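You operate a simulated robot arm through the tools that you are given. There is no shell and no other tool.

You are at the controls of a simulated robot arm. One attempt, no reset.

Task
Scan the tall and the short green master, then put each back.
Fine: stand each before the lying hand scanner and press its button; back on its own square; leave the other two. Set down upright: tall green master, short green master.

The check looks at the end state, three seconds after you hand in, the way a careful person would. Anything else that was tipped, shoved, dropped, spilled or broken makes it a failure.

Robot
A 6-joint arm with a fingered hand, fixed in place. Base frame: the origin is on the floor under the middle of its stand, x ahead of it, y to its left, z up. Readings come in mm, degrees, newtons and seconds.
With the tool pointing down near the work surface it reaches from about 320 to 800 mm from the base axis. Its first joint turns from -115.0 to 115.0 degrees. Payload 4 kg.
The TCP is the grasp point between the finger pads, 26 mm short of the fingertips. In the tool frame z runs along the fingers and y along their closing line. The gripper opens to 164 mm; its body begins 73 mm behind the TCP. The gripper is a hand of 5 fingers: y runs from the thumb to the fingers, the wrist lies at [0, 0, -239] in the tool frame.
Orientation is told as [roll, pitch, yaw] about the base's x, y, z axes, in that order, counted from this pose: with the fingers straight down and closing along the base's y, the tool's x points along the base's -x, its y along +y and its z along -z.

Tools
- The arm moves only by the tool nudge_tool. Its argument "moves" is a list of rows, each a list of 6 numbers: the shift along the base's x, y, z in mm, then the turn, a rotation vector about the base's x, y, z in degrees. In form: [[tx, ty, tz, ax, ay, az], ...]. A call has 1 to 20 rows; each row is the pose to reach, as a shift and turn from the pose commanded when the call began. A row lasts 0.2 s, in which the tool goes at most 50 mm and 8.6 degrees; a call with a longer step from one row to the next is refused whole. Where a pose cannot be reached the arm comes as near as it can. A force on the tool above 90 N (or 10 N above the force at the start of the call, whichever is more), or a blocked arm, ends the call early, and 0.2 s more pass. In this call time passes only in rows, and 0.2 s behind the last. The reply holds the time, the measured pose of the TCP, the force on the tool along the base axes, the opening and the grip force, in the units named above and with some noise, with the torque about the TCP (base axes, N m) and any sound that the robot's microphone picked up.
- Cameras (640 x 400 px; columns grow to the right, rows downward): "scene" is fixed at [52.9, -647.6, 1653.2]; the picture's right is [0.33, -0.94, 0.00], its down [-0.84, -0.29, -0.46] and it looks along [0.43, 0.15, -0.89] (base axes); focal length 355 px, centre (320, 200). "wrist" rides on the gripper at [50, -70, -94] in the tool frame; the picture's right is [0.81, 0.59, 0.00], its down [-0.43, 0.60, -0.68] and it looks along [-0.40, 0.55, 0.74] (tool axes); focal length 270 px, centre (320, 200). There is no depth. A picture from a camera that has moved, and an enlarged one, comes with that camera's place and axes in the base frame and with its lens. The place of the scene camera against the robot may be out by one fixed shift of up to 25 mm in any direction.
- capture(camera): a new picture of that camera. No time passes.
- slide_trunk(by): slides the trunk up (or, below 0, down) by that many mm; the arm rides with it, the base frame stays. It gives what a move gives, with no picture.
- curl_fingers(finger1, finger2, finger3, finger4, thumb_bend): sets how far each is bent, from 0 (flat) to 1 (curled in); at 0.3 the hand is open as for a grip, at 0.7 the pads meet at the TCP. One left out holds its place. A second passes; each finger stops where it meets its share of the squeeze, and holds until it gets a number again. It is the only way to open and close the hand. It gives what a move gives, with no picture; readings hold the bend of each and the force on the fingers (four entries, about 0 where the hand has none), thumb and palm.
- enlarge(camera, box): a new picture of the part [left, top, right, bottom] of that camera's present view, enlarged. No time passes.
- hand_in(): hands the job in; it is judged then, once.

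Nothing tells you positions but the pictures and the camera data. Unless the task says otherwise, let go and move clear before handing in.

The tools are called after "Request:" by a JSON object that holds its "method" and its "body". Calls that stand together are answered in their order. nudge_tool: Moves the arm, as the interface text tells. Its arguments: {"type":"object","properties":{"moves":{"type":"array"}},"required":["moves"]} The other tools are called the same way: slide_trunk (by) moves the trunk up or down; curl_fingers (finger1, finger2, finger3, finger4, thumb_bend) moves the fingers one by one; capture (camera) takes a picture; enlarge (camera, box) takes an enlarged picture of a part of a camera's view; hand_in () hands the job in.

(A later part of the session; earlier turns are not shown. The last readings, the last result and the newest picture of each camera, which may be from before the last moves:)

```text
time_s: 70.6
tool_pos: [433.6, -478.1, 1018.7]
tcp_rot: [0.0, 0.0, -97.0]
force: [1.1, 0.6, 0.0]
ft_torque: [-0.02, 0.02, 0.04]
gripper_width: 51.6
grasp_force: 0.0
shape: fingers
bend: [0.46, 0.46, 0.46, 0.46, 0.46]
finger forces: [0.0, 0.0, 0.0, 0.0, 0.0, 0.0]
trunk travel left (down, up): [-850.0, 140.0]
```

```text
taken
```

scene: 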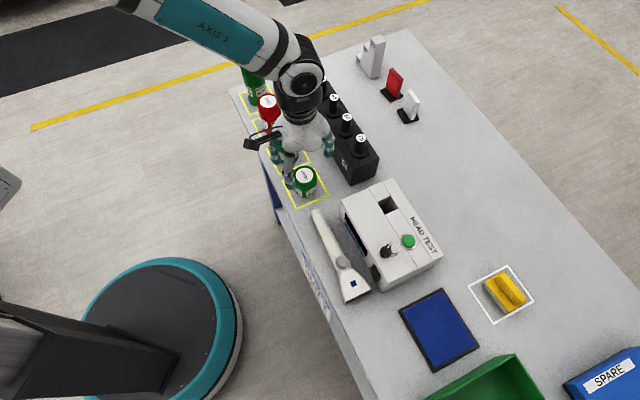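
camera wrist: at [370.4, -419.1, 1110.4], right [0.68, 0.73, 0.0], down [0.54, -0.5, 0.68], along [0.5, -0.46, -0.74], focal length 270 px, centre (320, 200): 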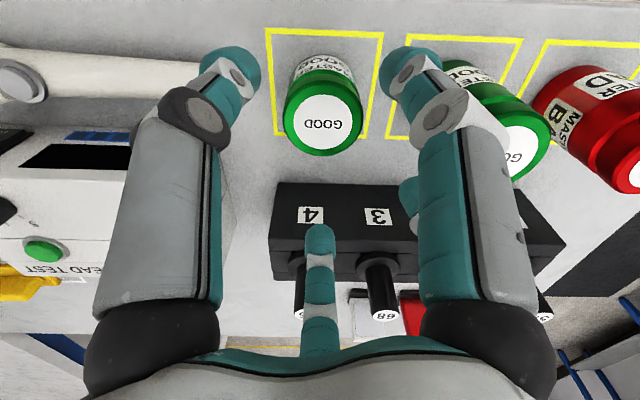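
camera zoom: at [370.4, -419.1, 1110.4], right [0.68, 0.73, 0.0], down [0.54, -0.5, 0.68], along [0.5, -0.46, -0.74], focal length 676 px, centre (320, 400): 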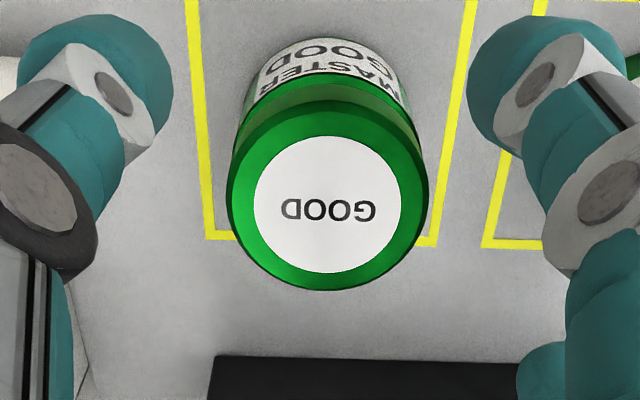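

Request:
{"method": "nudge_tool", "body": {"moves": [[-1, 4, -12, 0, 0, 0], [-1.3, 4.2, -24, 0, 0, 0]]}}

Request:
{"method": "capture", "body": {"camera": "wrist"}}

Request:
{"method": "enlarge", "body": {"camera": "wrist", "box": [220, 60, 420, 220]}}

```text
time_s: 71.2
tool_pos: [431.8, -471.4, 992.4]
tcp_rot: [-0.1, 0.0, -96.9]
force: [-0.6, 0.5, 0.1]
ft_torque: [-0.01, 0.04, -0.01]
gripper_width: 51.7
grasp_force: 0.0
shape: fingers
bend: [0.46, 0.46, 0.46, 0.46, 0.46]
finger forces: [0.0, 0.0, 0.0, 0.0, 0.0, 0.0]
trunk travel left (down, up): [-850.0, 140.0]
```

```text
taken
camera wrist: at [369.1, -412.6, 1085.5], right [0.68, 0.73, 0.0], down [0.54, -0.5, 0.68], along [0.5, -0.46, -0.74], focal length 270 px, centre (320, 200)
```

wrist: 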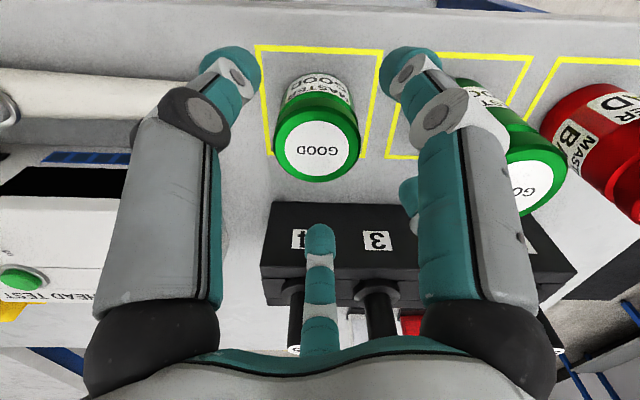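

```text
2.50 times, centred on (320, 140) of wrist
camera zoom: at [369.1, -412.6, 1085.5], right [0.68, 0.73, 0.0], down [0.54, -0.5, 0.68], along [0.5, -0.46, -0.74], focal length 676 px, centre (320, 350)
```

zoom: 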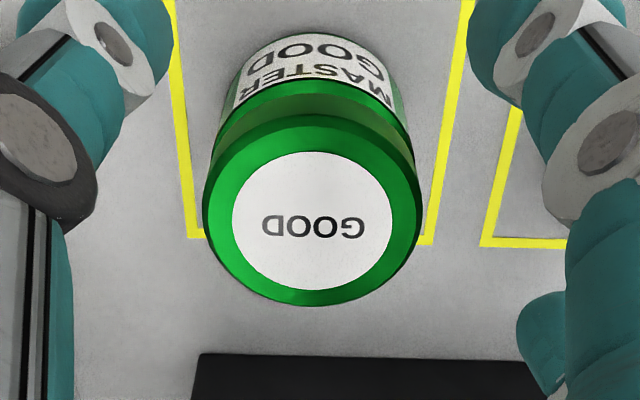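

Request:
{"method": "enlarge", "body": {"camera": "wrist", "box": [120, 40, 300, 180]}}

Request:
{"method": "enlarge", "body": {"camera": "scene", "box": [260, 120, 380, 240]}}

```text
2.86 times, centred on (210, 110) of wrist
camera zoom: at [369.1, -412.6, 1085.5], right [0.68, 0.73, 0.0], down [0.54, -0.5, 0.68], along [0.5, -0.46, -0.74], focal length 772 px, centre (634, 457)
```

zoom: 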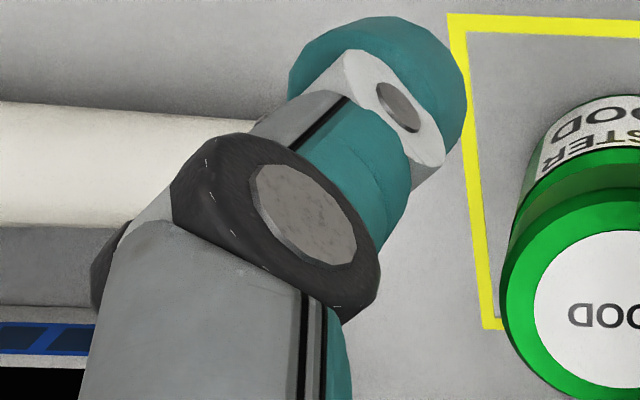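

```text
3.33 times, centred on (320, 180) of scene
camera zoom: at [52.9, -647.6, 1653.2], right [0.33, -0.94, 0.0], down [-0.84, -0.29, -0.46], along [0.43, 0.15, -0.89], focal length 1183 px, centre (320, 267)
```

zoom: 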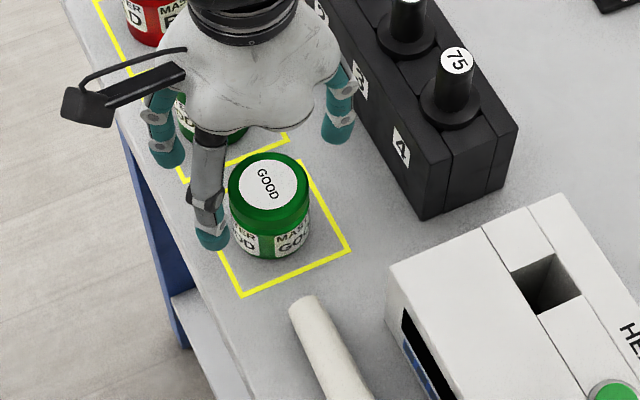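

The handle tip lies clear between the thumb and finger 4, so the descent is safe. Going down around the short master.

Request:
{"method": "nudge_tool", "body": {"moves": [[0.2, -2, -12, 0, 0, 0], [0.3, -3, -27, 0, 0, 0], [0.3, -3, -42, 0, 0, 0], [0.3, -3, -55, 0, 0, 0]]}}

Request:
{"method": "capture", "body": {"camera": "wrist"}}

Request:
{"method": "enlarge", "body": {"camera": "scene", "box": [260, 120, 380, 240]}}

```text
time_s: 72.2
tool_pos: [433.8, -475.1, 934.9]
tcp_rot: [0.0, 0.0, -96.9]
force: [-1.1, -0.1, 0.7]
ft_torque: [0.01, 0.0, -0.03]
gripper_width: 52.0
grasp_force: 0.0
shape: fingers
bend: [0.46, 0.46, 0.46, 0.46, 0.46]
finger forces: [0.0, 0.0, 0.0, 0.0, 0.0, 0.1]
trunk travel left (down, up): [-850.0, 140.0]
```

```text
taken
camera wrist: at [370.8, -416.0, 1029.2], right [0.68, 0.73, 0.0], down [0.54, -0.5, 0.68], along [0.49, -0.46, -0.74], focal length 270 px, centre (320, 200)
```

wrist: 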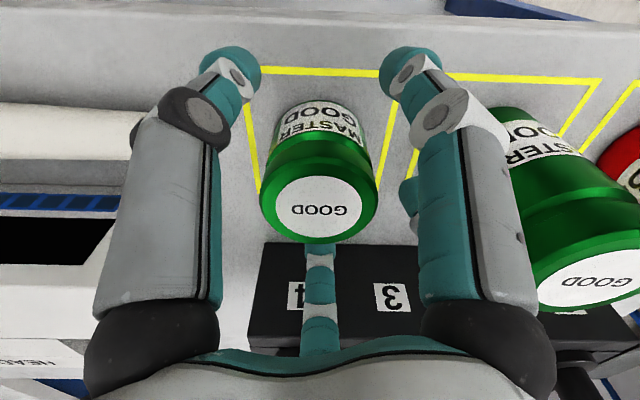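

```text
3.33 times, centred on (320, 180) of scene
camera zoom: at [52.9, -647.6, 1653.2], right [0.33, -0.94, 0.0], down [-0.84, -0.29, -0.46], along [0.43, 0.15, -0.89], focal length 1183 px, centre (320, 267)
```

zoom: 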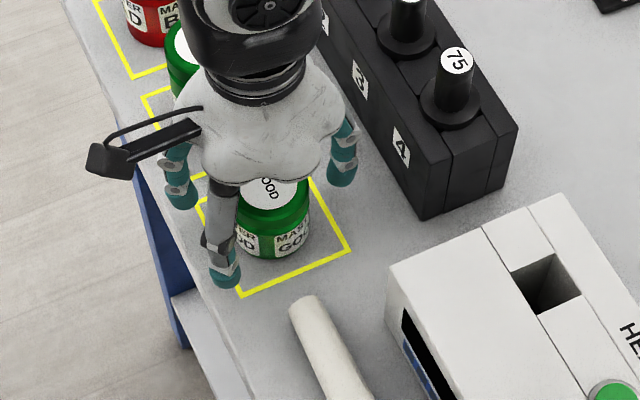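

Request:
{"method": "nudge_tool", "body": {"moves": [[-1, 0, -5, 0, 0, 0], [-1.6, 0.2, -10, 0, 0, 0], [-1.6, 0.2, -14.5, 0, 0, 0]]}}

Request:
{"method": "capture", "body": {"camera": "wrist"}}

```text
time_s: 73.0
tool_pos: [431.5, -474.7, 923.2]
tcp_rot: [0.0, 0.1, -97.0]
force: [0.6, 0.3, 0.6]
ft_torque: [0.0, 0.0, -0.01]
gripper_width: 51.7
grasp_force: 0.1
shape: fingers
bend: [0.46, 0.46, 0.46, 0.46, 0.46]
finger forces: [0.0, 0.1, 0.0, 0.0, 0.0, 0.0]
trunk travel left (down, up): [-850.0, 140.0]
```

```text
taken
camera wrist: at [369.6, -415.8, 1016.0], right [0.68, 0.73, 0.0], down [0.54, -0.5, 0.68], along [0.5, -0.46, -0.74], focal length 270 px, centre (320, 200)
```

wrist: 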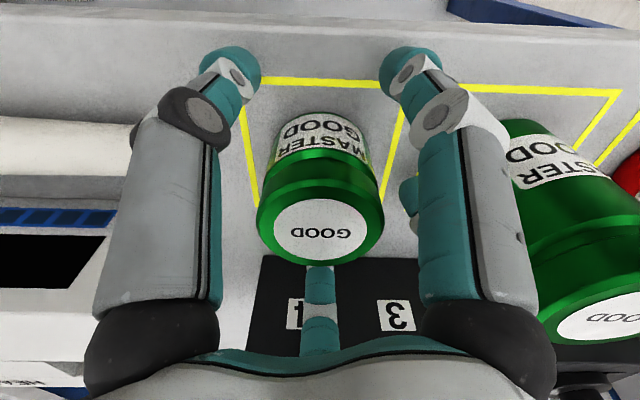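

Request:
{"method": "nudge_tool", "body": {"moves": [[0, 0, -1.5, 0, 0, 0], [0, 0, -2.5, 0, 0, 0]]}}

Request:
{"method": "curl_fingers", "body": {"finger1": 0.65, "finger2": 0.65, "finger3": 0.65, "finger4": 0.65, "thumb_bend": 0.65}}

Request:
{"method": "capture", "body": {"camera": "wrist"}}

```text
time_s: 73.6
tool_pos: [432.3, -476.5, 919.8]
tcp_rot: [0.0, -0.1, -97.0]
force: [0.2, 1.1, 0.2]
ft_torque: [-0.01, 0.01, 0.03]
gripper_width: 52.0
grasp_force: 0.1
shape: fingers
bend: [0.46, 0.46, 0.46, 0.46, 0.46]
finger forces: [0.0, 0.0, 0.0, 0.1, 0.0, 0.1]
trunk travel left (down, up): [-850.0, 140.0]
```

```text
time_s: 74.6
tool_pos: [432.6, -474.7, 921.9]
tcp_rot: [0.0, -0.1, -97.0]
force: [-3.2, -1.0, 2.2]
ft_torque: [0.01, 0.05, -0.02]
gripper_width: 22.1
grasp_force: 19.1
shape: fingers
bend: [0.59, 0.58, 0.57, 0.58, 0.6]
finger forces: [6.2, 7.5, 7.8, 7.1, 9.7, 0.0]
trunk travel left (down, up): [-850.0, 140.0]
```

```text
taken
camera wrist: at [369.0, -415.8, 1013.9], right [0.68, 0.73, 0.0], down [0.54, -0.5, 0.68], along [0.5, -0.46, -0.74], focal length 270 px, centre (320, 200)
```

wrist: 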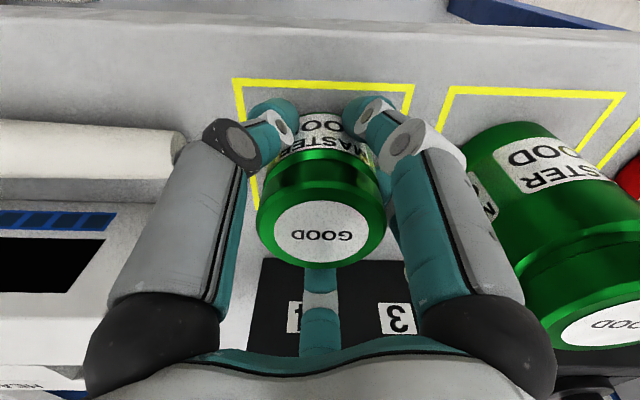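

Gripped evenly. Lifting the short master and checking.

Request:
{"method": "nudge_tool", "body": {"moves": [[0, 0, 6, 0, 0, 0], [0, 0, 14, 0, 0, 0], [0, 0, 26, 0, 0, 0], [0, 0, 42, 0, 0, 0]]}}

Request:
{"method": "capture", "body": {"camera": "wrist"}}

Request:
{"method": "enlarge", "body": {"camera": "scene", "box": [230, 80, 390, 240]}}

```text
time_s: 75.6
tool_pos: [431.8, -474.7, 962.1]
tcp_rot: [0.0, 0.0, -97.0]
force: [-0.5, 0.8, -2.7]
ft_torque: [0.02, -0.04, -0.02]
gripper_width: 22.1
grasp_force: 18.6
shape: fingers
bend: [0.59, 0.58, 0.57, 0.58, 0.6]
finger forces: [6.1, 7.7, 7.9, 6.7, 8.9, 0.1]
trunk travel left (down, up): [-850.0, 140.0]
```

```text
taken
camera wrist: at [368.9, -415.8, 1054.8], right [0.68, 0.73, 0.0], down [0.54, -0.5, 0.68], along [0.49, -0.46, -0.74], focal length 270 px, centre (320, 200)
```

wrist: 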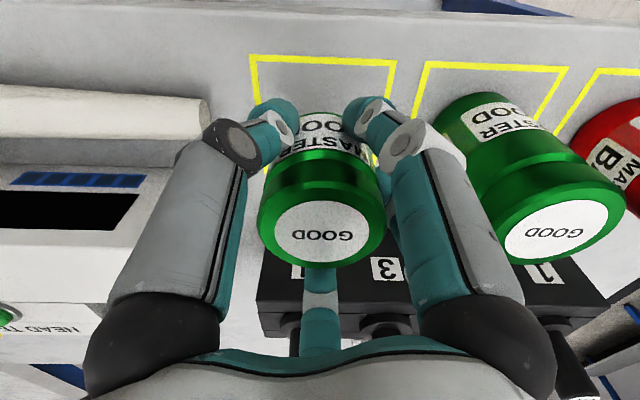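

```text
2.50 times, centred on (310, 160) of scene
camera zoom: at [52.9, -647.6, 1653.2], right [0.33, -0.94, 0.0], down [-0.84, -0.29, -0.46], along [0.43, 0.15, -0.89], focal length 887 px, centre (345, 300)
```

zoom: 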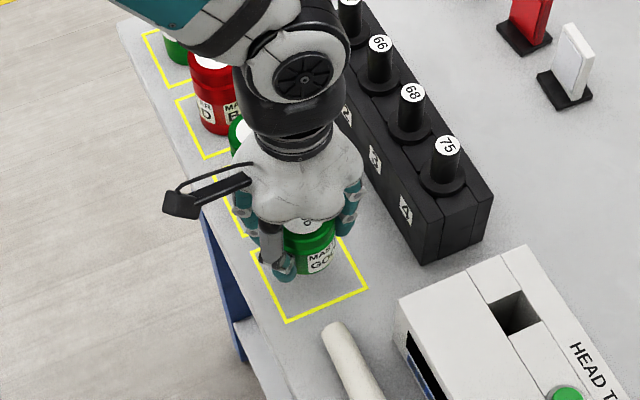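

Request:
{"method": "nudge_tool", "body": {"moves": [[0, 0, 25, 0, 0, 0], [0, 0, 50, 0, 0, 0], [0, 0, 75, 0, 0, 0], [-5, -5, 100, 0, 0, 0], [-18, -17, 105, 0, 0, 0], [-36, -34, 105, 0, 0, 0], [-54, -52, 105, 0, 0, 0], [-73, -70, 105, 0, 0, 0], [-92, -88, 105, 0, 0, 0], [-111, -106, 105, 0, 0, 0], [-130, -124, 105, 0, 0, 0], [-149, -142, 105, 0, 0, 0], [-168, -160, 105, 0, 0, 0], [-187, -178, 105, 0, 0, 0], [-206, -196, 105, 0, 0, 0], [-224, -214, 105, 0, 0, 0], [-242, -231, 105, 0, 0, 0], [-258, -246, 105, 0, 0, 0], [-268, -256, 105, 0, 0, 0], [-273, -260.5, 105, 0, 0, 0]]}}

Request:
{"method": "nudge_tool", "body": {"moves": [[0, 0, -20, 0, 0, 0], [0, 0, -45, 0, 0, 0], [0, 0, -70, 0, 0, 0], [0, 0, -95, 0, 0, 0], [0, 0, -115, 0, 0, 0]]}}

Request:
{"method": "capture", "body": {"camera": "wrist"}}

Request:
{"method": "capture", "body": {"camera": "scene"}}

```text
time_s: 79.8
tool_pos: [158.7, -734.6, 1068.9]
tcp_rot: [0.1, 0.1, -97.0]
force: [0.0, -0.2, -2.8]
ft_torque: [-0.02, 0.02, 0.0]
gripper_width: 22.1
grasp_force: 18.7
shape: fingers
bend: [0.59, 0.58, 0.57, 0.58, 0.6]
finger forces: [6.0, 7.6, 8.0, 6.8, 8.7, 0.0]
trunk travel left (down, up): [-850.0, 140.0]
```

```text
time_s: 81.0
tool_pos: [158.7, -737.5, 951.8]
tcp_rot: [0.0, 0.0, -97.0]
force: [-0.3, -0.5, -3.0]
ft_torque: [0.03, 0.0, 0.02]
gripper_width: 21.8
grasp_force: 18.4
shape: fingers
bend: [0.59, 0.58, 0.57, 0.58, 0.6]
finger forces: [6.0, 7.6, 7.9, 6.8, 8.6, 0.0]
trunk travel left (down, up): [-850.0, 140.0]
```

```text
taken
camera wrist: at [95.9, -677.5, 1044.7], right [0.68, 0.73, 0.0], down [0.54, -0.5, 0.68], along [0.5, -0.46, -0.74], focal length 270 px, centre (320, 200)
```

wrist: 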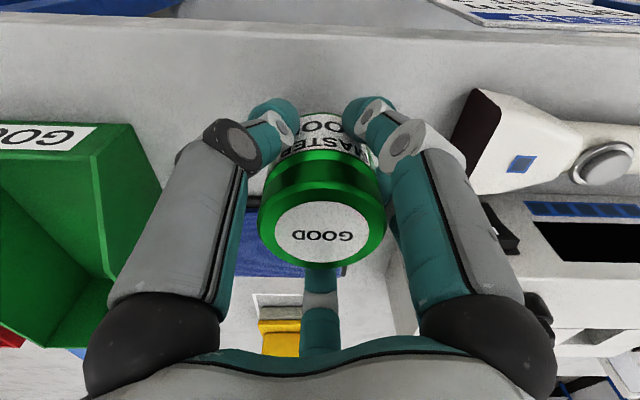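

```text
taken
```

scene: 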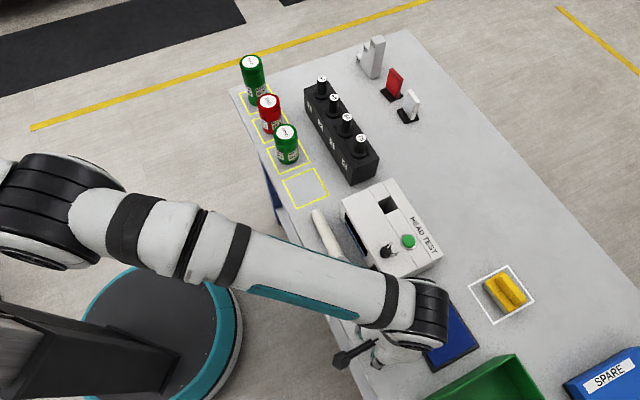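

Request:
{"method": "nudge_tool", "body": {"moves": [[0, 0.8, -10, 0, 0, 0], [0, 1.2, -19, 0, 0, 0], [0, 1.2, -27, 0, 0, 0]]}}

Request:
{"method": "nudge_tool", "body": {"moves": [[0, 0, -1, 0, 0, 0], [0, 0, -2, 0, 0, 0], [0, 0, -3, 0, 0, 0]]}}

Request:
{"method": "enlarge", "body": {"camera": "wrist", "box": [200, 60, 440, 280]}}

```text
time_s: 81.8
tool_pos: [158.6, -734.8, 923.1]
tcp_rot: [0.0, 0.1, -96.9]
force: [0.7, -0.9, -2.2]
ft_torque: [0.01, 0.05, 0.0]
gripper_width: 22.1
grasp_force: 18.9
shape: fingers
bend: [0.59, 0.58, 0.57, 0.58, 0.6]
finger forces: [5.9, 7.6, 8.0, 6.8, 8.7, 0.1]
trunk travel left (down, up): [-850.0, 140.0]
```

```text
time_s: 82.6
tool_pos: [159.3, -734.1, 921.2]
tcp_rot: [0.0, -0.1, -97.0]
force: [-0.3, 0.5, -2.5]
ft_torque: [0.01, 0.04, 0.04]
gripper_width: 22.0
grasp_force: 18.7
shape: fingers
bend: [0.59, 0.58, 0.57, 0.58, 0.6]
finger forces: [6.1, 7.7, 8.0, 6.8, 8.6, 0.0]
trunk travel left (down, up): [-850.0, 140.0]
```

```text
1.82 times, centred on (320, 170) of wrist
camera zoom: at [95.8, -675.3, 1014.3], right [0.68, 0.73, 0.0], down [0.54, -0.5, 0.68], along [0.5, -0.46, -0.74], focal length 491 px, centre (320, 254)
```

zoom: 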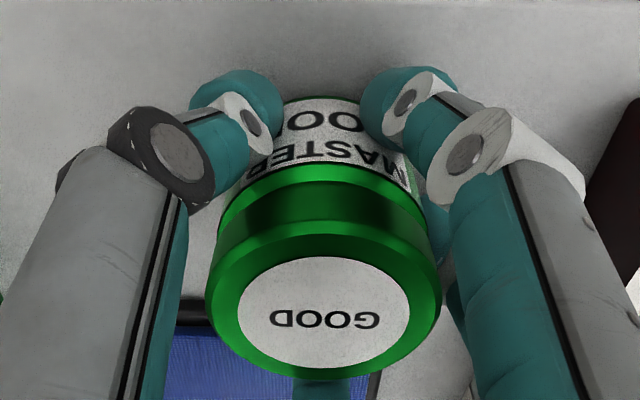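

Request:
{"method": "nudge_tool", "body": {"moves": [[0, 0, -0.7, 0, 0, 0], [0, 0, -1.2, 0, 0, 0]]}}

```text
time_s: 83.2
tool_pos: [158.8, -735.3, 920.7]
tcp_rot: [0.0, 0.0, -97.0]
force: [-1.2, 0.0, 2.2]
ft_torque: [-0.01, -0.01, -0.03]
gripper_width: 21.9
grasp_force: 18.6
shape: fingers
bend: [0.59, 0.58, 0.57, 0.58, 0.6]
finger forces: [6.1, 7.4, 7.8, 7.2, 9.2, 0.0]
trunk travel left (down, up): [-850.0, 140.0]
```

The short master is on the table (+2.2 N). Releasing, rising and moving over to press the button again.

Request:
{"method": "curl_fingers", "body": {"finger1": 0.46, "finger2": 0.46, "finger3": 0.46, "finger4": 0.46, "thumb_bend": 0.46}}

Request:
{"method": "nudge_tool", "body": {"moves": [[0, 0, 10, 0, 0, 0], [0, 0, 25, 0, 0, 0], [0, 0, 45, 0, 0, 0], [0, 0, 70, 0, 0, 0], [0, 0, 95, 0, 0, 0], [0, 0, 120, 0, 0, 0], [0, 0, 145, 0, 0, 0], [0, 0, 170, 0, 0, 0]]}}

Request:
{"method": "capture", "body": {"camera": "wrist"}}

```text
time_s: 84.2
tool_pos: [158.4, -735.0, 919.8]
tcp_rot: [0.0, 0.1, -97.0]
force: [-0.7, 0.4, -0.5]
ft_torque: [0.02, 0.01, 0.01]
gripper_width: 52.0
grasp_force: 0.1
shape: fingers
bend: [0.46, 0.46, 0.46, 0.46, 0.46]
finger forces: [0.0, 0.1, 0.0, 0.0, 0.0, 0.1]
trunk travel left (down, up): [-850.0, 140.0]
```

```text
time_s: 86.0
tool_pos: [157.1, -734.4, 1090.0]
tcp_rot: [0.0, 0.0, -97.0]
force: [0.3, 0.3, 0.0]
ft_torque: [-0.01, 0.03, -0.01]
gripper_width: 51.8
grasp_force: 0.1
shape: fingers
bend: [0.46, 0.46, 0.46, 0.46, 0.46]
finger forces: [0.0, 0.0, 0.1, 0.1, 0.0, 0.0]
trunk travel left (down, up): [-850.0, 140.0]
```

```text
taken
camera wrist: at [95.0, -675.0, 1183.9], right [0.68, 0.73, 0.0], down [0.54, -0.5, 0.68], along [0.5, -0.46, -0.74], focal length 270 px, centre (320, 200)
```

wrist: 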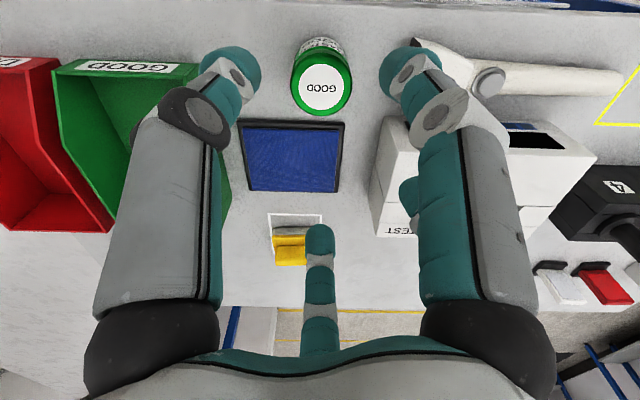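

Request:
{"method": "nudge_tool", "body": {"moves": [[10, 25, 5, 0, 0, 2], [22, 52, 8, 0, 0, 4], [34, 80, 8, 0, 0, 6], [45, 108, 8, 0, 0, 7], [55, 134, 8, 0, 0, 7], [62, 153.8, 8, 0, 0, 7]]}}

Request:
{"method": "curl_fingers", "body": {"finger1": 0.85, "finger2": 0.85, "finger3": 0.43, "finger4": 0.85, "thumb_bend": 0.85}}

Request:
{"method": "capture", "body": {"camera": "wrist"}}

Request:
{"method": "enlarge", "body": {"camera": "scene", "box": [290, 200, 490, 380]}}

```text
time_s: 87.4
tool_pos: [219.2, -581.8, 1099.3]
tcp_rot: [0.0, 0.0, -90.1]
force: [-0.1, -0.4, 0.3]
ft_torque: [-0.02, 0.0, 0.02]
gripper_width: 52.2
grasp_force: 0.0
shape: fingers
bend: [0.46, 0.46, 0.46, 0.46, 0.46]
finger forces: [0.0, 0.0, 0.0, 0.1, 0.0, 0.0]
trunk travel left (down, up): [-850.0, 140.0]
```

```text
time_s: 88.4
tool_pos: [219.1, -583.1, 1097.1]
tcp_rot: [0.1, 0.0, -90.1]
force: [1.0, 0.8, 0.0]
ft_torque: [-0.01, -0.04, -0.02]
gripper_width: 0.0
grasp_force: 0.0
shape: fingers
bend: [0.76, 0.8, 0.43, 0.77, 0.76]
finger forces: [0.0, 0.0, 0.1, 0.0, 0.1, 0.1]
trunk travel left (down, up): [-850.0, 140.0]
```

```text
taken
camera wrist: at [150.4, -530.9, 1191.9], right [0.59, 0.81, 0.0], down [0.6, -0.43, 0.68], along [0.55, -0.4, -0.74], focal length 270 px, centre (320, 200)
```

wrist: 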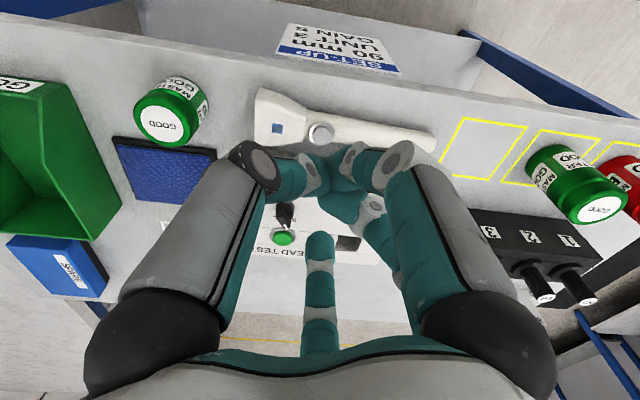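

```text
2.22 times, centred on (390, 290) of scene
camera zoom: at [52.9, -647.6, 1653.2], right [0.33, -0.94, 0.0], down [-0.84, -0.29, -0.46], along [0.43, 0.15, -0.89], focal length 789 px, centre (164, 0)
```

zoom: 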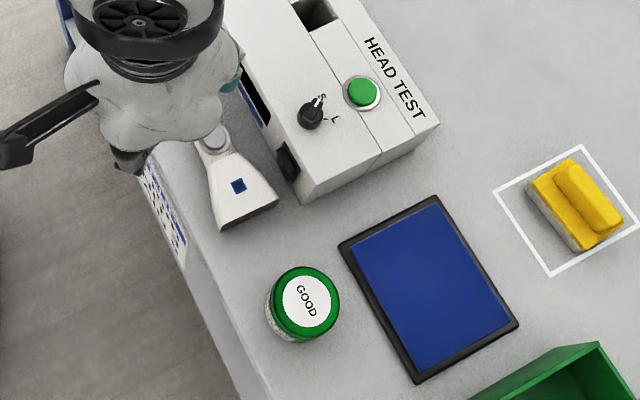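

The short master stands before the scanner. Lowering the pointer to just above the button, then pressing gently as before.

Request:
{"method": "nudge_tool", "body": {"moves": [[0, 0.5, -25, 0, 0, 0], [0, 1, -50, 0, 0, 0], [0, 1.5, -75, 0, 0, 0], [0, 1.5, -100, 0, 0, 0], [0, 1.5, -120, 0, 0, 0], [0, 1.5, -132, 0, 0, 0], [0, 1.5, -140, 0, 0, 0]]}}

Request:
{"method": "enlarge", "body": {"camera": "wrist", "box": [260, 150, 380, 260]}}

```text
time_s: 90.0
tool_pos: [219.9, -580.0, 957.7]
tcp_rot: [-0.1, 0.0, -90.0]
force: [-0.7, 0.0, 0.2]
ft_torque: [0.0, 0.03, 0.01]
gripper_width: 0.0
grasp_force: 0.0
shape: fingers
bend: [0.77, 0.81, 0.43, 0.78, 0.77]
finger forces: [0.0, 0.1, 0.0, 0.1, 0.1, 0.0]
trunk travel left (down, up): [-850.0, 140.0]
```

```text
3.64 times, centred on (320, 205) of wrist
camera zoom: at [150.6, -528.5, 1051.6], right [0.59, 0.81, 0.0], down [0.6, -0.43, 0.68], along [0.55, -0.4, -0.74], focal length 983 px, centre (320, 182)
```

zoom: 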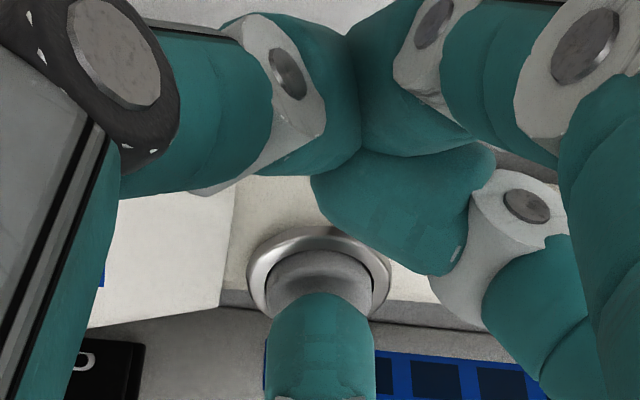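

Request:
{"method": "nudge_tool", "body": {"moves": [[0, -0.4, -1.5, 0, 0, 0], [0, -0.4, -3, 0, 0, 0], [0, -0.4, -4.5, 0, 0, 0], [0, -0.4, -5.5, 0, 0, 0]]}}

Request:
{"method": "nudge_tool", "body": {"moves": [[0, 0, -0.8, 0, 0, 0], [0, 0, -1.5, 0, 0, 0]]}}

```text
time_s: 91.0
tool_pos: [220.8, -579.1, 953.6]
tcp_rot: [-0.1, -0.1, -90.0]
force: [-1.3, -0.4, 0.3]
ft_torque: [-0.01, -0.03, 0.03]
gripper_width: 0.0
grasp_force: 0.2
shape: fingers
bend: [0.77, 0.81, 0.43, 0.78, 0.77]
finger forces: [0.0, 0.0, 0.5, 0.1, 0.0, 0.1]
trunk travel left (down, up): [-850.0, 140.0]
```

```text
time_s: 91.6
tool_pos: [219.8, -579.1, 952.3]
tcp_rot: [-0.1, 0.0, -90.0]
force: [-0.2, 1.1, 1.8]
ft_torque: [-0.03, -0.07, -0.02]
gripper_width: 0.0
grasp_force: 0.6
shape: fingers
bend: [0.77, 0.81, 0.43, 0.78, 0.77]
finger forces: [0.0, 0.0, 1.0, 0.1, 0.0, 0.1]
trunk travel left (down, up): [-850.0, 140.0]
heard: click
```

Request:
{"method": "nudge_tool", "body": {"moves": [[0, 0, -0.7, 0, 0, 0], [0, 0, -1.3, 0, 0, 0]]}}

Request:
{"method": "enlarge", "body": {"camera": "scene", "box": [290, 200, 490, 380]}}

```text
time_s: 92.2
tool_pos: [219.4, -579.4, 950.9]
tcp_rot: [0.0, 0.0, -90.0]
force: [0.3, 0.5, 1.4]
ft_torque: [-0.1, -0.11, -0.01]
gripper_width: 0.1
grasp_force: 1.2
shape: fingers
bend: [0.77, 0.81, 0.43, 0.78, 0.77]
finger forces: [0.0, 0.0, 2.1, 0.0, 0.0, 0.1]
trunk travel left (down, up): [-850.0, 140.0]
```

```text
2.22 times, centred on (390, 290) of scene
camera zoom: at [52.9, -647.6, 1653.2], right [0.33, -0.94, 0.0], down [-0.84, -0.29, -0.46], along [0.43, 0.15, -0.89], focal length 789 px, centre (164, 0)
```

zoom: 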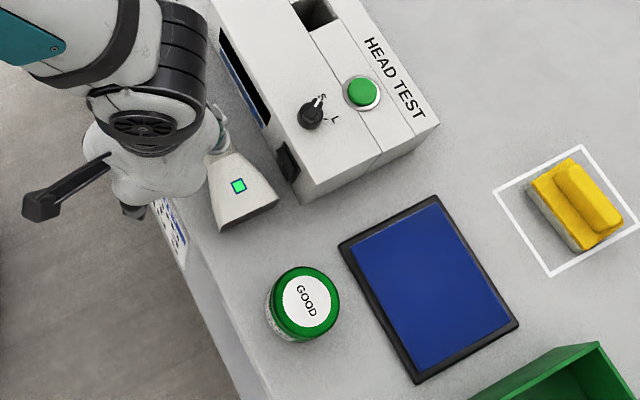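

The indicator lit green for the short master as well, with a click. I'll lift off, reopen the hand and go back over the short master.

Request:
{"method": "nudge_tool", "body": {"moves": [[0, 0, 3, 0, 0, 0], [0, 0, 10, 0, 0, 0], [0, 0, 25, 0, 0, 0], [0, 0, 50, 0, 0, 0], [0, 0, 80, 0, 0, 0], [0, 0, 115, 0, 0, 0], [0, 0, 145, 0, 0, 0]]}}

Request:
{"method": "curl_fingers", "body": {"finger1": 0.46, "finger2": 0.46, "finger3": 0.46, "finger4": 0.46, "thumb_bend": 0.46}}

Request:
{"method": "nudge_tool", "body": {"moves": [[-10, -26, 0, 0, 0, -1], [-20, -52, 0, 0, 0, -3], [-31, -80, 0, 0, 0, -5], [-42, -108, 0, 0, 0, -7], [-53, -136, 0, 0, 0, -7], [-61.5, -155.5, 0, 0, 0, -7], [-61.5, -155.5, -25, 0, 0, -7], [-61.5, -155.5, -50, 0, 0, -7], [-61.5, -155.5, -75, 0, 0, -7]]}}

Request:
{"method": "capture", "body": {"camera": "wrist"}}

Request:
{"method": "enlarge", "body": {"camera": "wrist", "box": [220, 60, 420, 220]}}

```text
time_s: 93.8
tool_pos: [221.1, -578.5, 1094.6]
tcp_rot: [0.0, -0.1, -90.0]
force: [0.0, 0.4, -0.1]
ft_torque: [-0.04, 0.0, -0.01]
gripper_width: 0.1
grasp_force: 0.1
shape: fingers
bend: [0.77, 0.81, 0.43, 0.78, 0.77]
finger forces: [0.1, 0.1, 0.0, 0.0, 0.0, 0.0]
trunk travel left (down, up): [-850.0, 140.0]
```

```text
time_s: 94.8
tool_pos: [221.3, -579.1, 1094.3]
tcp_rot: [-0.1, 0.0, -90.0]
force: [0.7, 1.0, 0.0]
ft_torque: [0.01, 0.02, -0.01]
gripper_width: 52.0
grasp_force: 0.1
shape: fingers
bend: [0.46, 0.46, 0.46, 0.46, 0.46]
finger forces: [0.0, 0.0, 0.1, 0.0, 0.1, 0.0]
trunk travel left (down, up): [-850.0, 140.0]
```

```text
time_s: 96.8
tool_pos: [158.5, -735.1, 1021.0]
tcp_rot: [0.0, 0.1, -97.0]
force: [0.1, 0.0, 0.4]
ft_torque: [-0.01, -0.01, -0.02]
gripper_width: 52.0
grasp_force: 0.1
shape: fingers
bend: [0.46, 0.46, 0.46, 0.46, 0.46]
finger forces: [0.0, 0.0, 0.1, 0.1, 0.1, 0.1]
trunk travel left (down, up): [-850.0, 140.0]
```

```text
taken
camera wrist: at [95.2, -676.1, 1113.5], right [0.68, 0.73, 0.0], down [0.54, -0.5, 0.68], along [0.5, -0.46, -0.74], focal length 270 px, centre (320, 200)
```

wrist: 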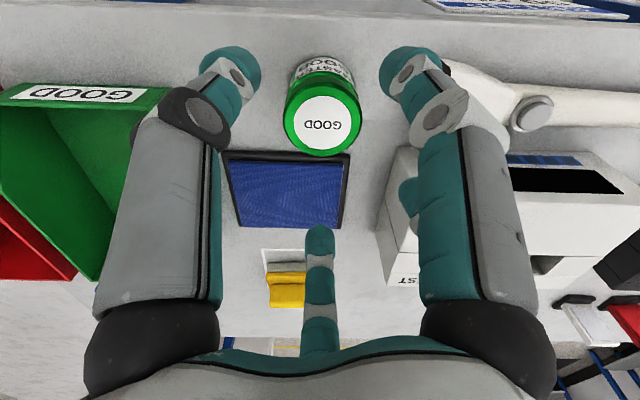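

```text
2.50 times, centred on (320, 140) of wrist
camera zoom: at [95.2, -676.1, 1113.5], right [0.68, 0.73, 0.0], down [0.54, -0.5, 0.68], along [0.5, -0.46, -0.74], focal length 676 px, centre (320, 350)
```

zoom: 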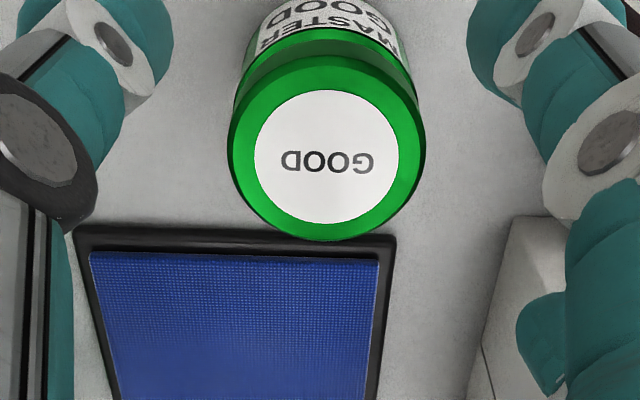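

Request:
{"method": "curl_fingers", "body": {"finger1": 0.49, "finger2": 0.49, "finger3": 0.49, "finger4": 0.49, "thumb_bend": 0.49}}

Request:
{"method": "nudge_tool", "body": {"moves": [[0.8, 1, -20, 0, 0, 0], [0.8, 1, -40, 0, 0, 0], [0.8, 1, -55, 0, 0, 0], [0.8, 1, -70, 0, 0, 0]]}}

Request:
{"method": "capture", "body": {"camera": "wrist"}}

```text
time_s: 97.8
tool_pos: [157.8, -734.2, 1021.3]
tcp_rot: [0.1, -0.1, -97.0]
force: [0.9, 0.2, -0.7]
ft_torque: [-0.04, 0.01, 0.01]
gripper_width: 45.3
grasp_force: 0.0
shape: fingers
bend: [0.49, 0.49, 0.49, 0.49, 0.49]
finger forces: [0.1, 0.0, 0.0, 0.0, 0.1, 0.0]
trunk travel left (down, up): [-850.0, 140.0]
```

```text
time_s: 98.8
tool_pos: [159.5, -734.2, 949.9]
tcp_rot: [0.0, 0.1, -97.0]
force: [-0.5, 0.6, 0.1]
ft_torque: [0.01, 0.02, 0.02]
gripper_width: 45.2
grasp_force: 0.1
shape: fingers
bend: [0.49, 0.49, 0.49, 0.49, 0.49]
finger forces: [0.0, 0.0, 0.1, 0.0, 0.0, 0.1]
trunk travel left (down, up): [-850.0, 140.0]
```

```text
taken
camera wrist: at [97.1, -675.5, 1043.1], right [0.68, 0.73, 0.0], down [0.54, -0.5, 0.68], along [0.5, -0.46, -0.74], focal length 270 px, centre (320, 200)
```

wrist: 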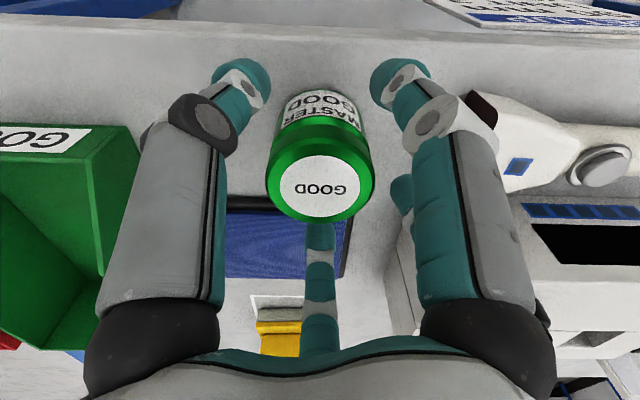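

Request:
{"method": "nudge_tool", "body": {"moves": [[-0.8, 0, -10, 0, 0, 0], [-1, 0.2, -20, 0, 0, 0], [-1, 0.2, -28.5, 0, 0, 0]]}}

Request:
{"method": "capture", "body": {"camera": "wrist"}}

```text
time_s: 99.6
tool_pos: [158.8, -732.8, 921.3]
tcp_rot: [0.0, 0.0, -97.0]
force: [0.6, 0.0, 0.4]
ft_torque: [0.02, -0.02, 0.0]
gripper_width: 44.8
grasp_force: 0.0
shape: fingers
bend: [0.49, 0.49, 0.49, 0.49, 0.49]
finger forces: [0.0, 0.0, 0.0, 0.0, 0.0, 0.0]
trunk travel left (down, up): [-850.0, 140.0]
```

```text
taken
camera wrist: at [96.2, -674.5, 1014.8], right [0.68, 0.73, 0.0], down [0.54, -0.5, 0.68], along [0.5, -0.46, -0.74], focal length 270 px, centre (320, 200)
```

wrist: 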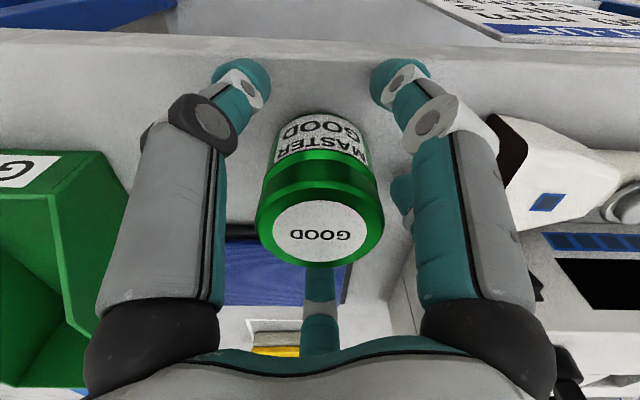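

Request:
{"method": "curl_fingers", "body": {"finger1": 0.65, "finger2": 0.65, "finger3": 0.65, "finger4": 0.65, "thumb_bend": 0.65}}

Request:
{"method": "capture", "body": {"camera": "wrist"}}

```text
time_s: 100.6
tool_pos: [158.7, -733.4, 922.3]
tcp_rot: [0.0, 0.0, -97.0]
force: [-1.9, 0.8, 0.9]
ft_torque: [0.03, 0.02, -0.02]
gripper_width: 22.4
grasp_force: 18.9
shape: fingers
bend: [0.59, 0.58, 0.57, 0.58, 0.6]
finger forces: [6.4, 7.5, 7.8, 7.1, 9.6, 0.0]
trunk travel left (down, up): [-850.0, 140.0]
```

```text
taken
camera wrist: at [96.0, -674.4, 1015.2], right [0.68, 0.73, 0.0], down [0.54, -0.5, 0.68], along [0.5, -0.46, -0.74], focal length 270 px, centre (320, 200)
```

wrist: 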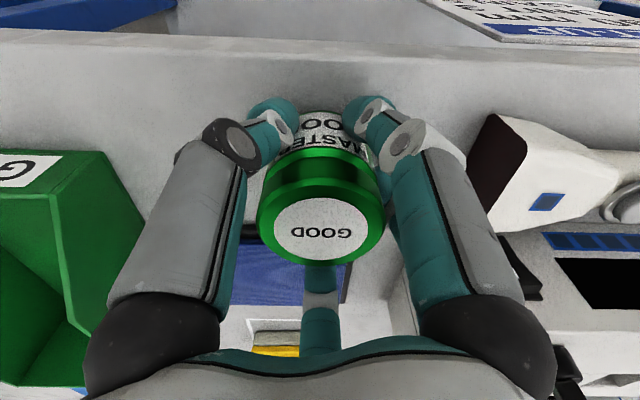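

Request:
{"method": "nudge_tool", "body": {"moves": [[0, 0, 8, 0, 0, 0], [0, 0, 25, 0, 0, 0], [0, 0, 50, 0, 0, 0], [0, 0, 75, 0, 0, 0], [0, 0, 100, 0, 0, 0], [0, 0, 125, 0, 0, 0], [5, 5, 149, 0, 0, 0], [18, 17, 149, 0, 0, 0], [36, 34, 149, 0, 0, 0], [54, 51, 149, 0, 0, 0], [72, 68, 149, 0, 0, 0], [91, 86, 149, 0, 0, 0], [110, 104, 149, 0, 0, 0], [129, 122, 149, 0, 0, 0], [148, 140, 149, 0, 0, 0], [167, 158, 149, 0, 0, 0], [186, 176, 149, 0, 0, 0], [204, 193, 149, 0, 0, 0], [220, 208, 149, 0, 0, 0], [230, 217, 149, 0, 0, 0]]}}

Request:
{"method": "nudge_tool", "body": {"moves": [[12, 11, 0, 0, 0, 0], [28, 26, 0, 0, 0, 0], [40, 37, 0, 0, 0, 0], [44.1, 41, 0, 0, 0, 0]]}}

Request:
{"method": "capture", "body": {"camera": "wrist"}}

Request:
{"method": "enlarge", "body": {"camera": "wrist", "box": [220, 0, 420, 140]}}

Request:
{"method": "capture", "body": {"camera": "scene"}}

```text
time_s: 104.8
tool_pos: [389.9, -515.2, 1070.2]
tcp_rot: [-0.1, 0.0, -97.0]
force: [-0.5, 1.1, -3.2]
ft_torque: [0.0, -0.02, -0.03]
gripper_width: 22.2
grasp_force: 18.6
shape: fingers
bend: [0.59, 0.58, 0.57, 0.58, 0.6]
finger forces: [6.0, 7.5, 7.9, 6.9, 8.9, 0.0]
trunk travel left (down, up): [-850.0, 140.0]
```

```text
time_s: 105.8
tool_pos: [433.4, -475.5, 1070.6]
tcp_rot: [0.1, 0.0, -96.9]
force: [-0.3, 0.3, -2.2]
ft_torque: [0.02, 0.02, -0.04]
gripper_width: 22.1
grasp_force: 18.3
shape: fingers
bend: [0.59, 0.58, 0.57, 0.58, 0.6]
finger forces: [5.9, 7.4, 7.9, 6.8, 8.8, 0.0]
trunk travel left (down, up): [-850.0, 140.0]
```

```text
taken
camera wrist: at [371.0, -416.9, 1164.0], right [0.68, 0.73, 0.0], down [0.54, -0.5, 0.68], along [0.5, -0.46, -0.74], focal length 270 px, centre (320, 200)
```

wrist: 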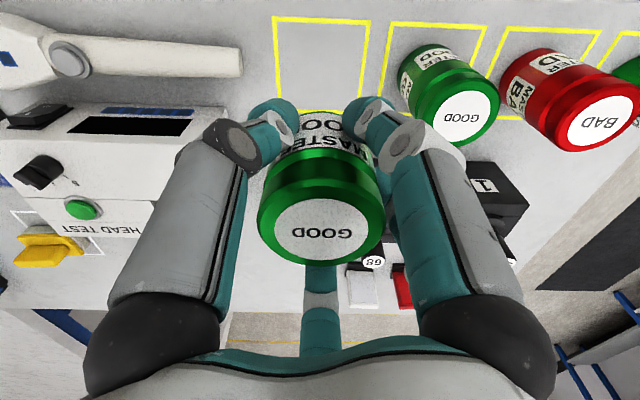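

```text
2.86 times, centred on (320, 70) of wrist
camera zoom: at [371.0, -416.9, 1164.0], right [0.68, 0.73, 0.0], down [0.54, -0.5, 0.68], along [0.5, -0.46, -0.74], focal length 772 px, centre (320, 571)
```

zoom: 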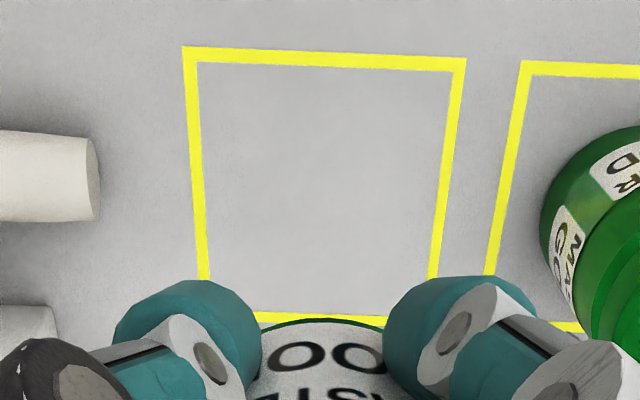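

```text
taken
```

scene: 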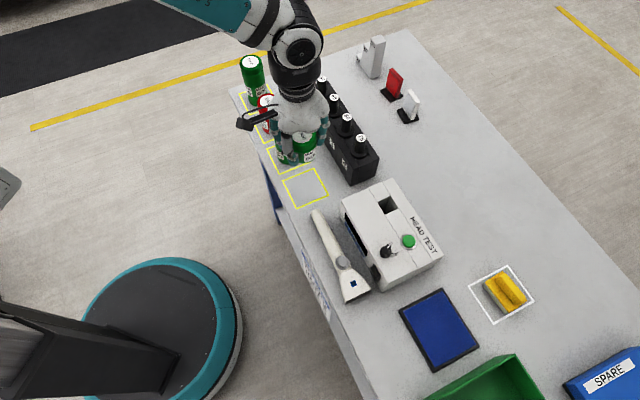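

Request:
{"method": "nudge_tool", "body": {"moves": [[0, 0, -25, 0, 0, 0], [0, 0, -50, 0, 0, 0], [0, 0, -75, 0, 0, 0], [0, 0, -97, 0, 0, 0], [0, 0, -115, 0, 0, 0], [0, 0, -125, 0, 0, 0]]}}

Request:
{"method": "capture", "body": {"camera": "wrist"}}

Request:
{"method": "enlarge", "body": {"camera": "scene", "box": [230, 80, 390, 240]}}

```text
time_s: 107.2
tool_pos: [434.0, -475.3, 946.8]
tcp_rot: [0.0, 0.0, -97.1]
force: [-0.4, 0.3, -1.4]
ft_torque: [-0.02, 0.06, -0.02]
gripper_width: 22.1
grasp_force: 18.6
shape: fingers
bend: [0.59, 0.58, 0.57, 0.58, 0.6]
finger forces: [5.9, 7.5, 7.9, 6.9, 8.8, 0.0]
trunk travel left (down, up): [-850.0, 140.0]
```

```text
taken
camera wrist: at [371.0, -416.6, 1039.6], right [0.68, 0.73, 0.0], down [0.54, -0.5, 0.68], along [0.5, -0.46, -0.74], focal length 270 px, centre (320, 200)
```

wrist: 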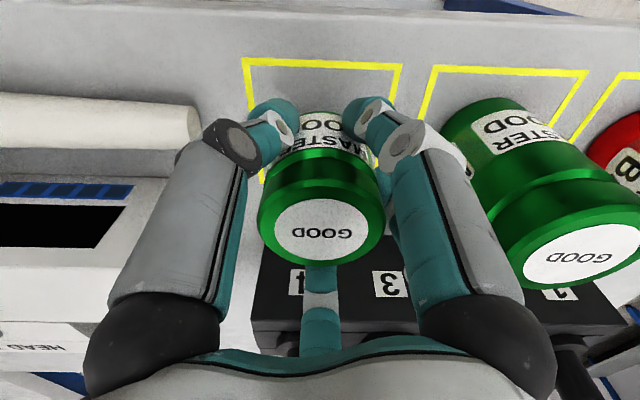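

```text
2.50 times, centred on (310, 160) of scene
camera zoom: at [52.9, -647.6, 1653.2], right [0.33, -0.94, 0.0], down [-0.84, -0.29, -0.46], along [0.43, 0.15, -0.89], focal length 887 px, centre (345, 300)
```

zoom: 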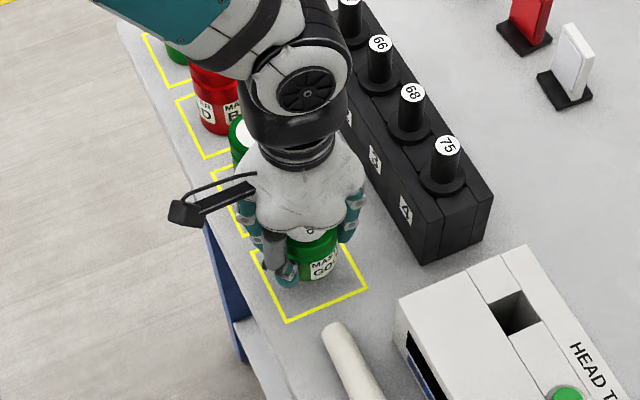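

Request:
{"method": "nudge_tool", "body": {"moves": [[-0.3, 0, -8, 0, 0, 0], [-0.5, 0, -15, 0, 0, 0], [-0.5, 0, -21, 0, 0, 0]]}}

Request:
{"method": "nudge_tool", "body": {"moves": [[0, 0, -0.8, 0, 0, 0], [0, 0, -1.6, 0, 0, 0], [0, 0, -2.4, 0, 0, 0]]}}

Request:
{"method": "capture", "body": {"camera": "wrist"}}

```text
time_s: 108.0
tool_pos: [434.5, -475.2, 924.2]
tcp_rot: [-0.1, 0.0, -97.1]
force: [0.6, -0.8, -2.9]
ft_torque: [0.02, -0.01, 0.04]
gripper_width: 22.1
grasp_force: 18.8
shape: fingers
bend: [0.59, 0.58, 0.57, 0.58, 0.6]
finger forces: [5.9, 7.5, 7.9, 6.9, 8.8, 0.0]
trunk travel left (down, up): [-850.0, 140.0]
```

```text
time_s: 108.8
tool_pos: [432.1, -476.1, 922.9]
tcp_rot: [0.0, 0.0, -96.9]
force: [-1.0, 0.4, -0.7]
ft_torque: [0.01, -0.02, 0.0]
gripper_width: 22.2
grasp_force: 18.6
shape: fingers
bend: [0.59, 0.58, 0.57, 0.58, 0.6]
finger forces: [6.1, 7.5, 7.8, 7.0, 8.9, 0.1]
trunk travel left (down, up): [-850.0, 140.0]
```

```text
taken
camera wrist: at [369.9, -416.5, 1015.4], right [0.68, 0.73, 0.0], down [0.54, -0.5, 0.68], along [0.5, -0.46, -0.74], focal length 270 px, centre (320, 200)
```

wrist: 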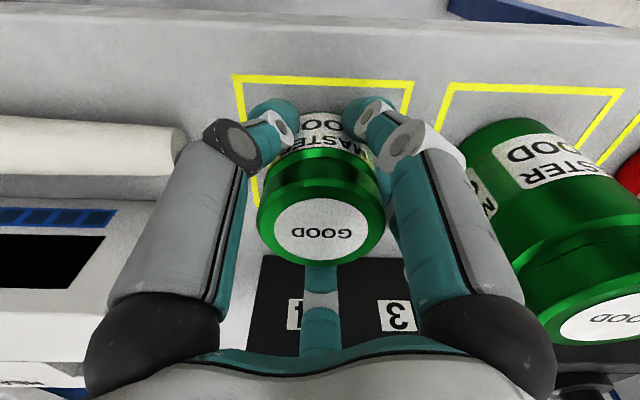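

Request:
{"method": "nudge_tool", "body": {"moves": [[0, 0, -0.6, 0, 0, 0], [0, 0, -1, 0, 0, 0]]}}

```text
time_s: 109.4
tool_pos: [433.0, -475.3, 921.5]
tcp_rot: [0.0, 0.0, -97.0]
force: [-1.6, 0.9, 3.8]
ft_torque: [-0.01, 0.04, -0.01]
gripper_width: 21.7
grasp_force: 19.1
shape: fingers
bend: [0.59, 0.58, 0.57, 0.58, 0.6]
finger forces: [6.3, 7.5, 7.9, 7.1, 9.7, 0.1]
trunk travel left (down, up): [-850.0, 140.0]
```

The short master is standing on its square. Releasing to the same opening as at pick-up and rising straight up.

Request:
{"method": "curl_fingers", "body": {"finger1": 0.48, "finger2": 0.48, "finger3": 0.48, "finger4": 0.48, "thumb_bend": 0.48}}

Request:
{"method": "nudge_tool", "body": {"moves": [[0, 0, 8, 0, 0, 0], [0, 0, 20, 0, 0, 0], [0, 0, 40, 0, 0, 0], [0, 0, 65, 0, 0, 0], [0, 0, 90, 0, 0, 0], [0, 0, 120, 0, 0, 0], [0, 0, 150, 0, 0, 0], [0, 0, 185, 0, 0, 0]]}}

Request:
{"method": "capture", "body": {"camera": "wrist"}}

Request:
{"method": "capture", "body": {"camera": "scene"}}

```text
time_s: 110.4
tool_pos: [433.4, -475.5, 921.9]
tcp_rot: [0.0, 0.0, -97.1]
force: [-0.4, 0.1, 0.2]
ft_torque: [0.04, -0.01, 0.0]
gripper_width: 47.0
grasp_force: 0.0
shape: fingers
bend: [0.48, 0.48, 0.48, 0.48, 0.48]
finger forces: [0.1, 0.0, 0.1, 0.0, 0.1, 0.1]
trunk travel left (down, up): [-850.0, 140.0]
```

```text
time_s: 112.2
tool_pos: [432.5, -475.2, 1106.7]
tcp_rot: [0.1, 0.0, -97.0]
force: [-0.3, -0.5, 0.2]
ft_torque: [-0.01, -0.02, 0.0]
gripper_width: 46.9
grasp_force: 0.0
shape: fingers
bend: [0.48, 0.48, 0.48, 0.48, 0.48]
finger forces: [0.0, 0.0, 0.0, 0.1, 0.0, 0.0]
trunk travel left (down, up): [-850.0, 140.0]
```

```text
taken
camera wrist: at [370.3, -416.6, 1200.0], right [0.68, 0.73, 0.0], down [0.54, -0.5, 0.68], along [0.5, -0.46, -0.74], focal length 270 px, centre (320, 200)
```

wrist: 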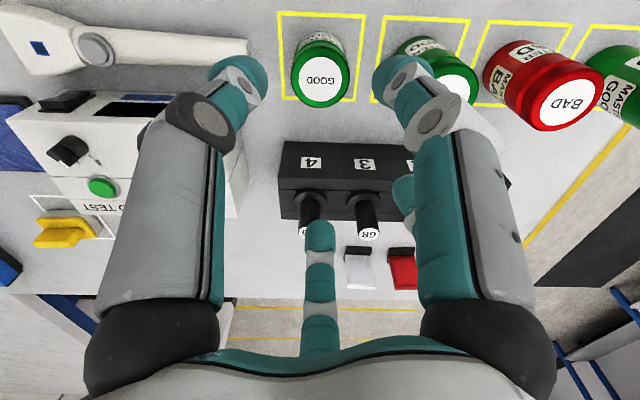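

```text
taken
```

scene: 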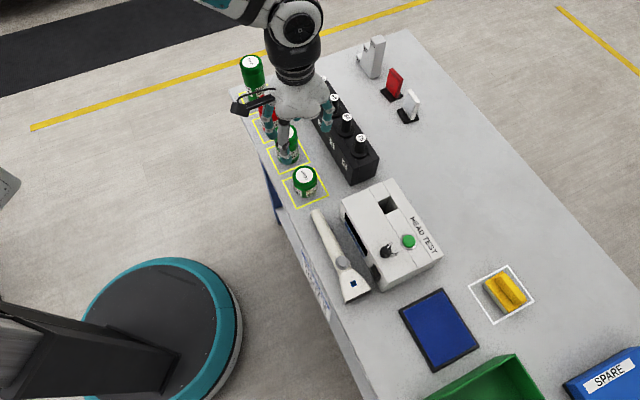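

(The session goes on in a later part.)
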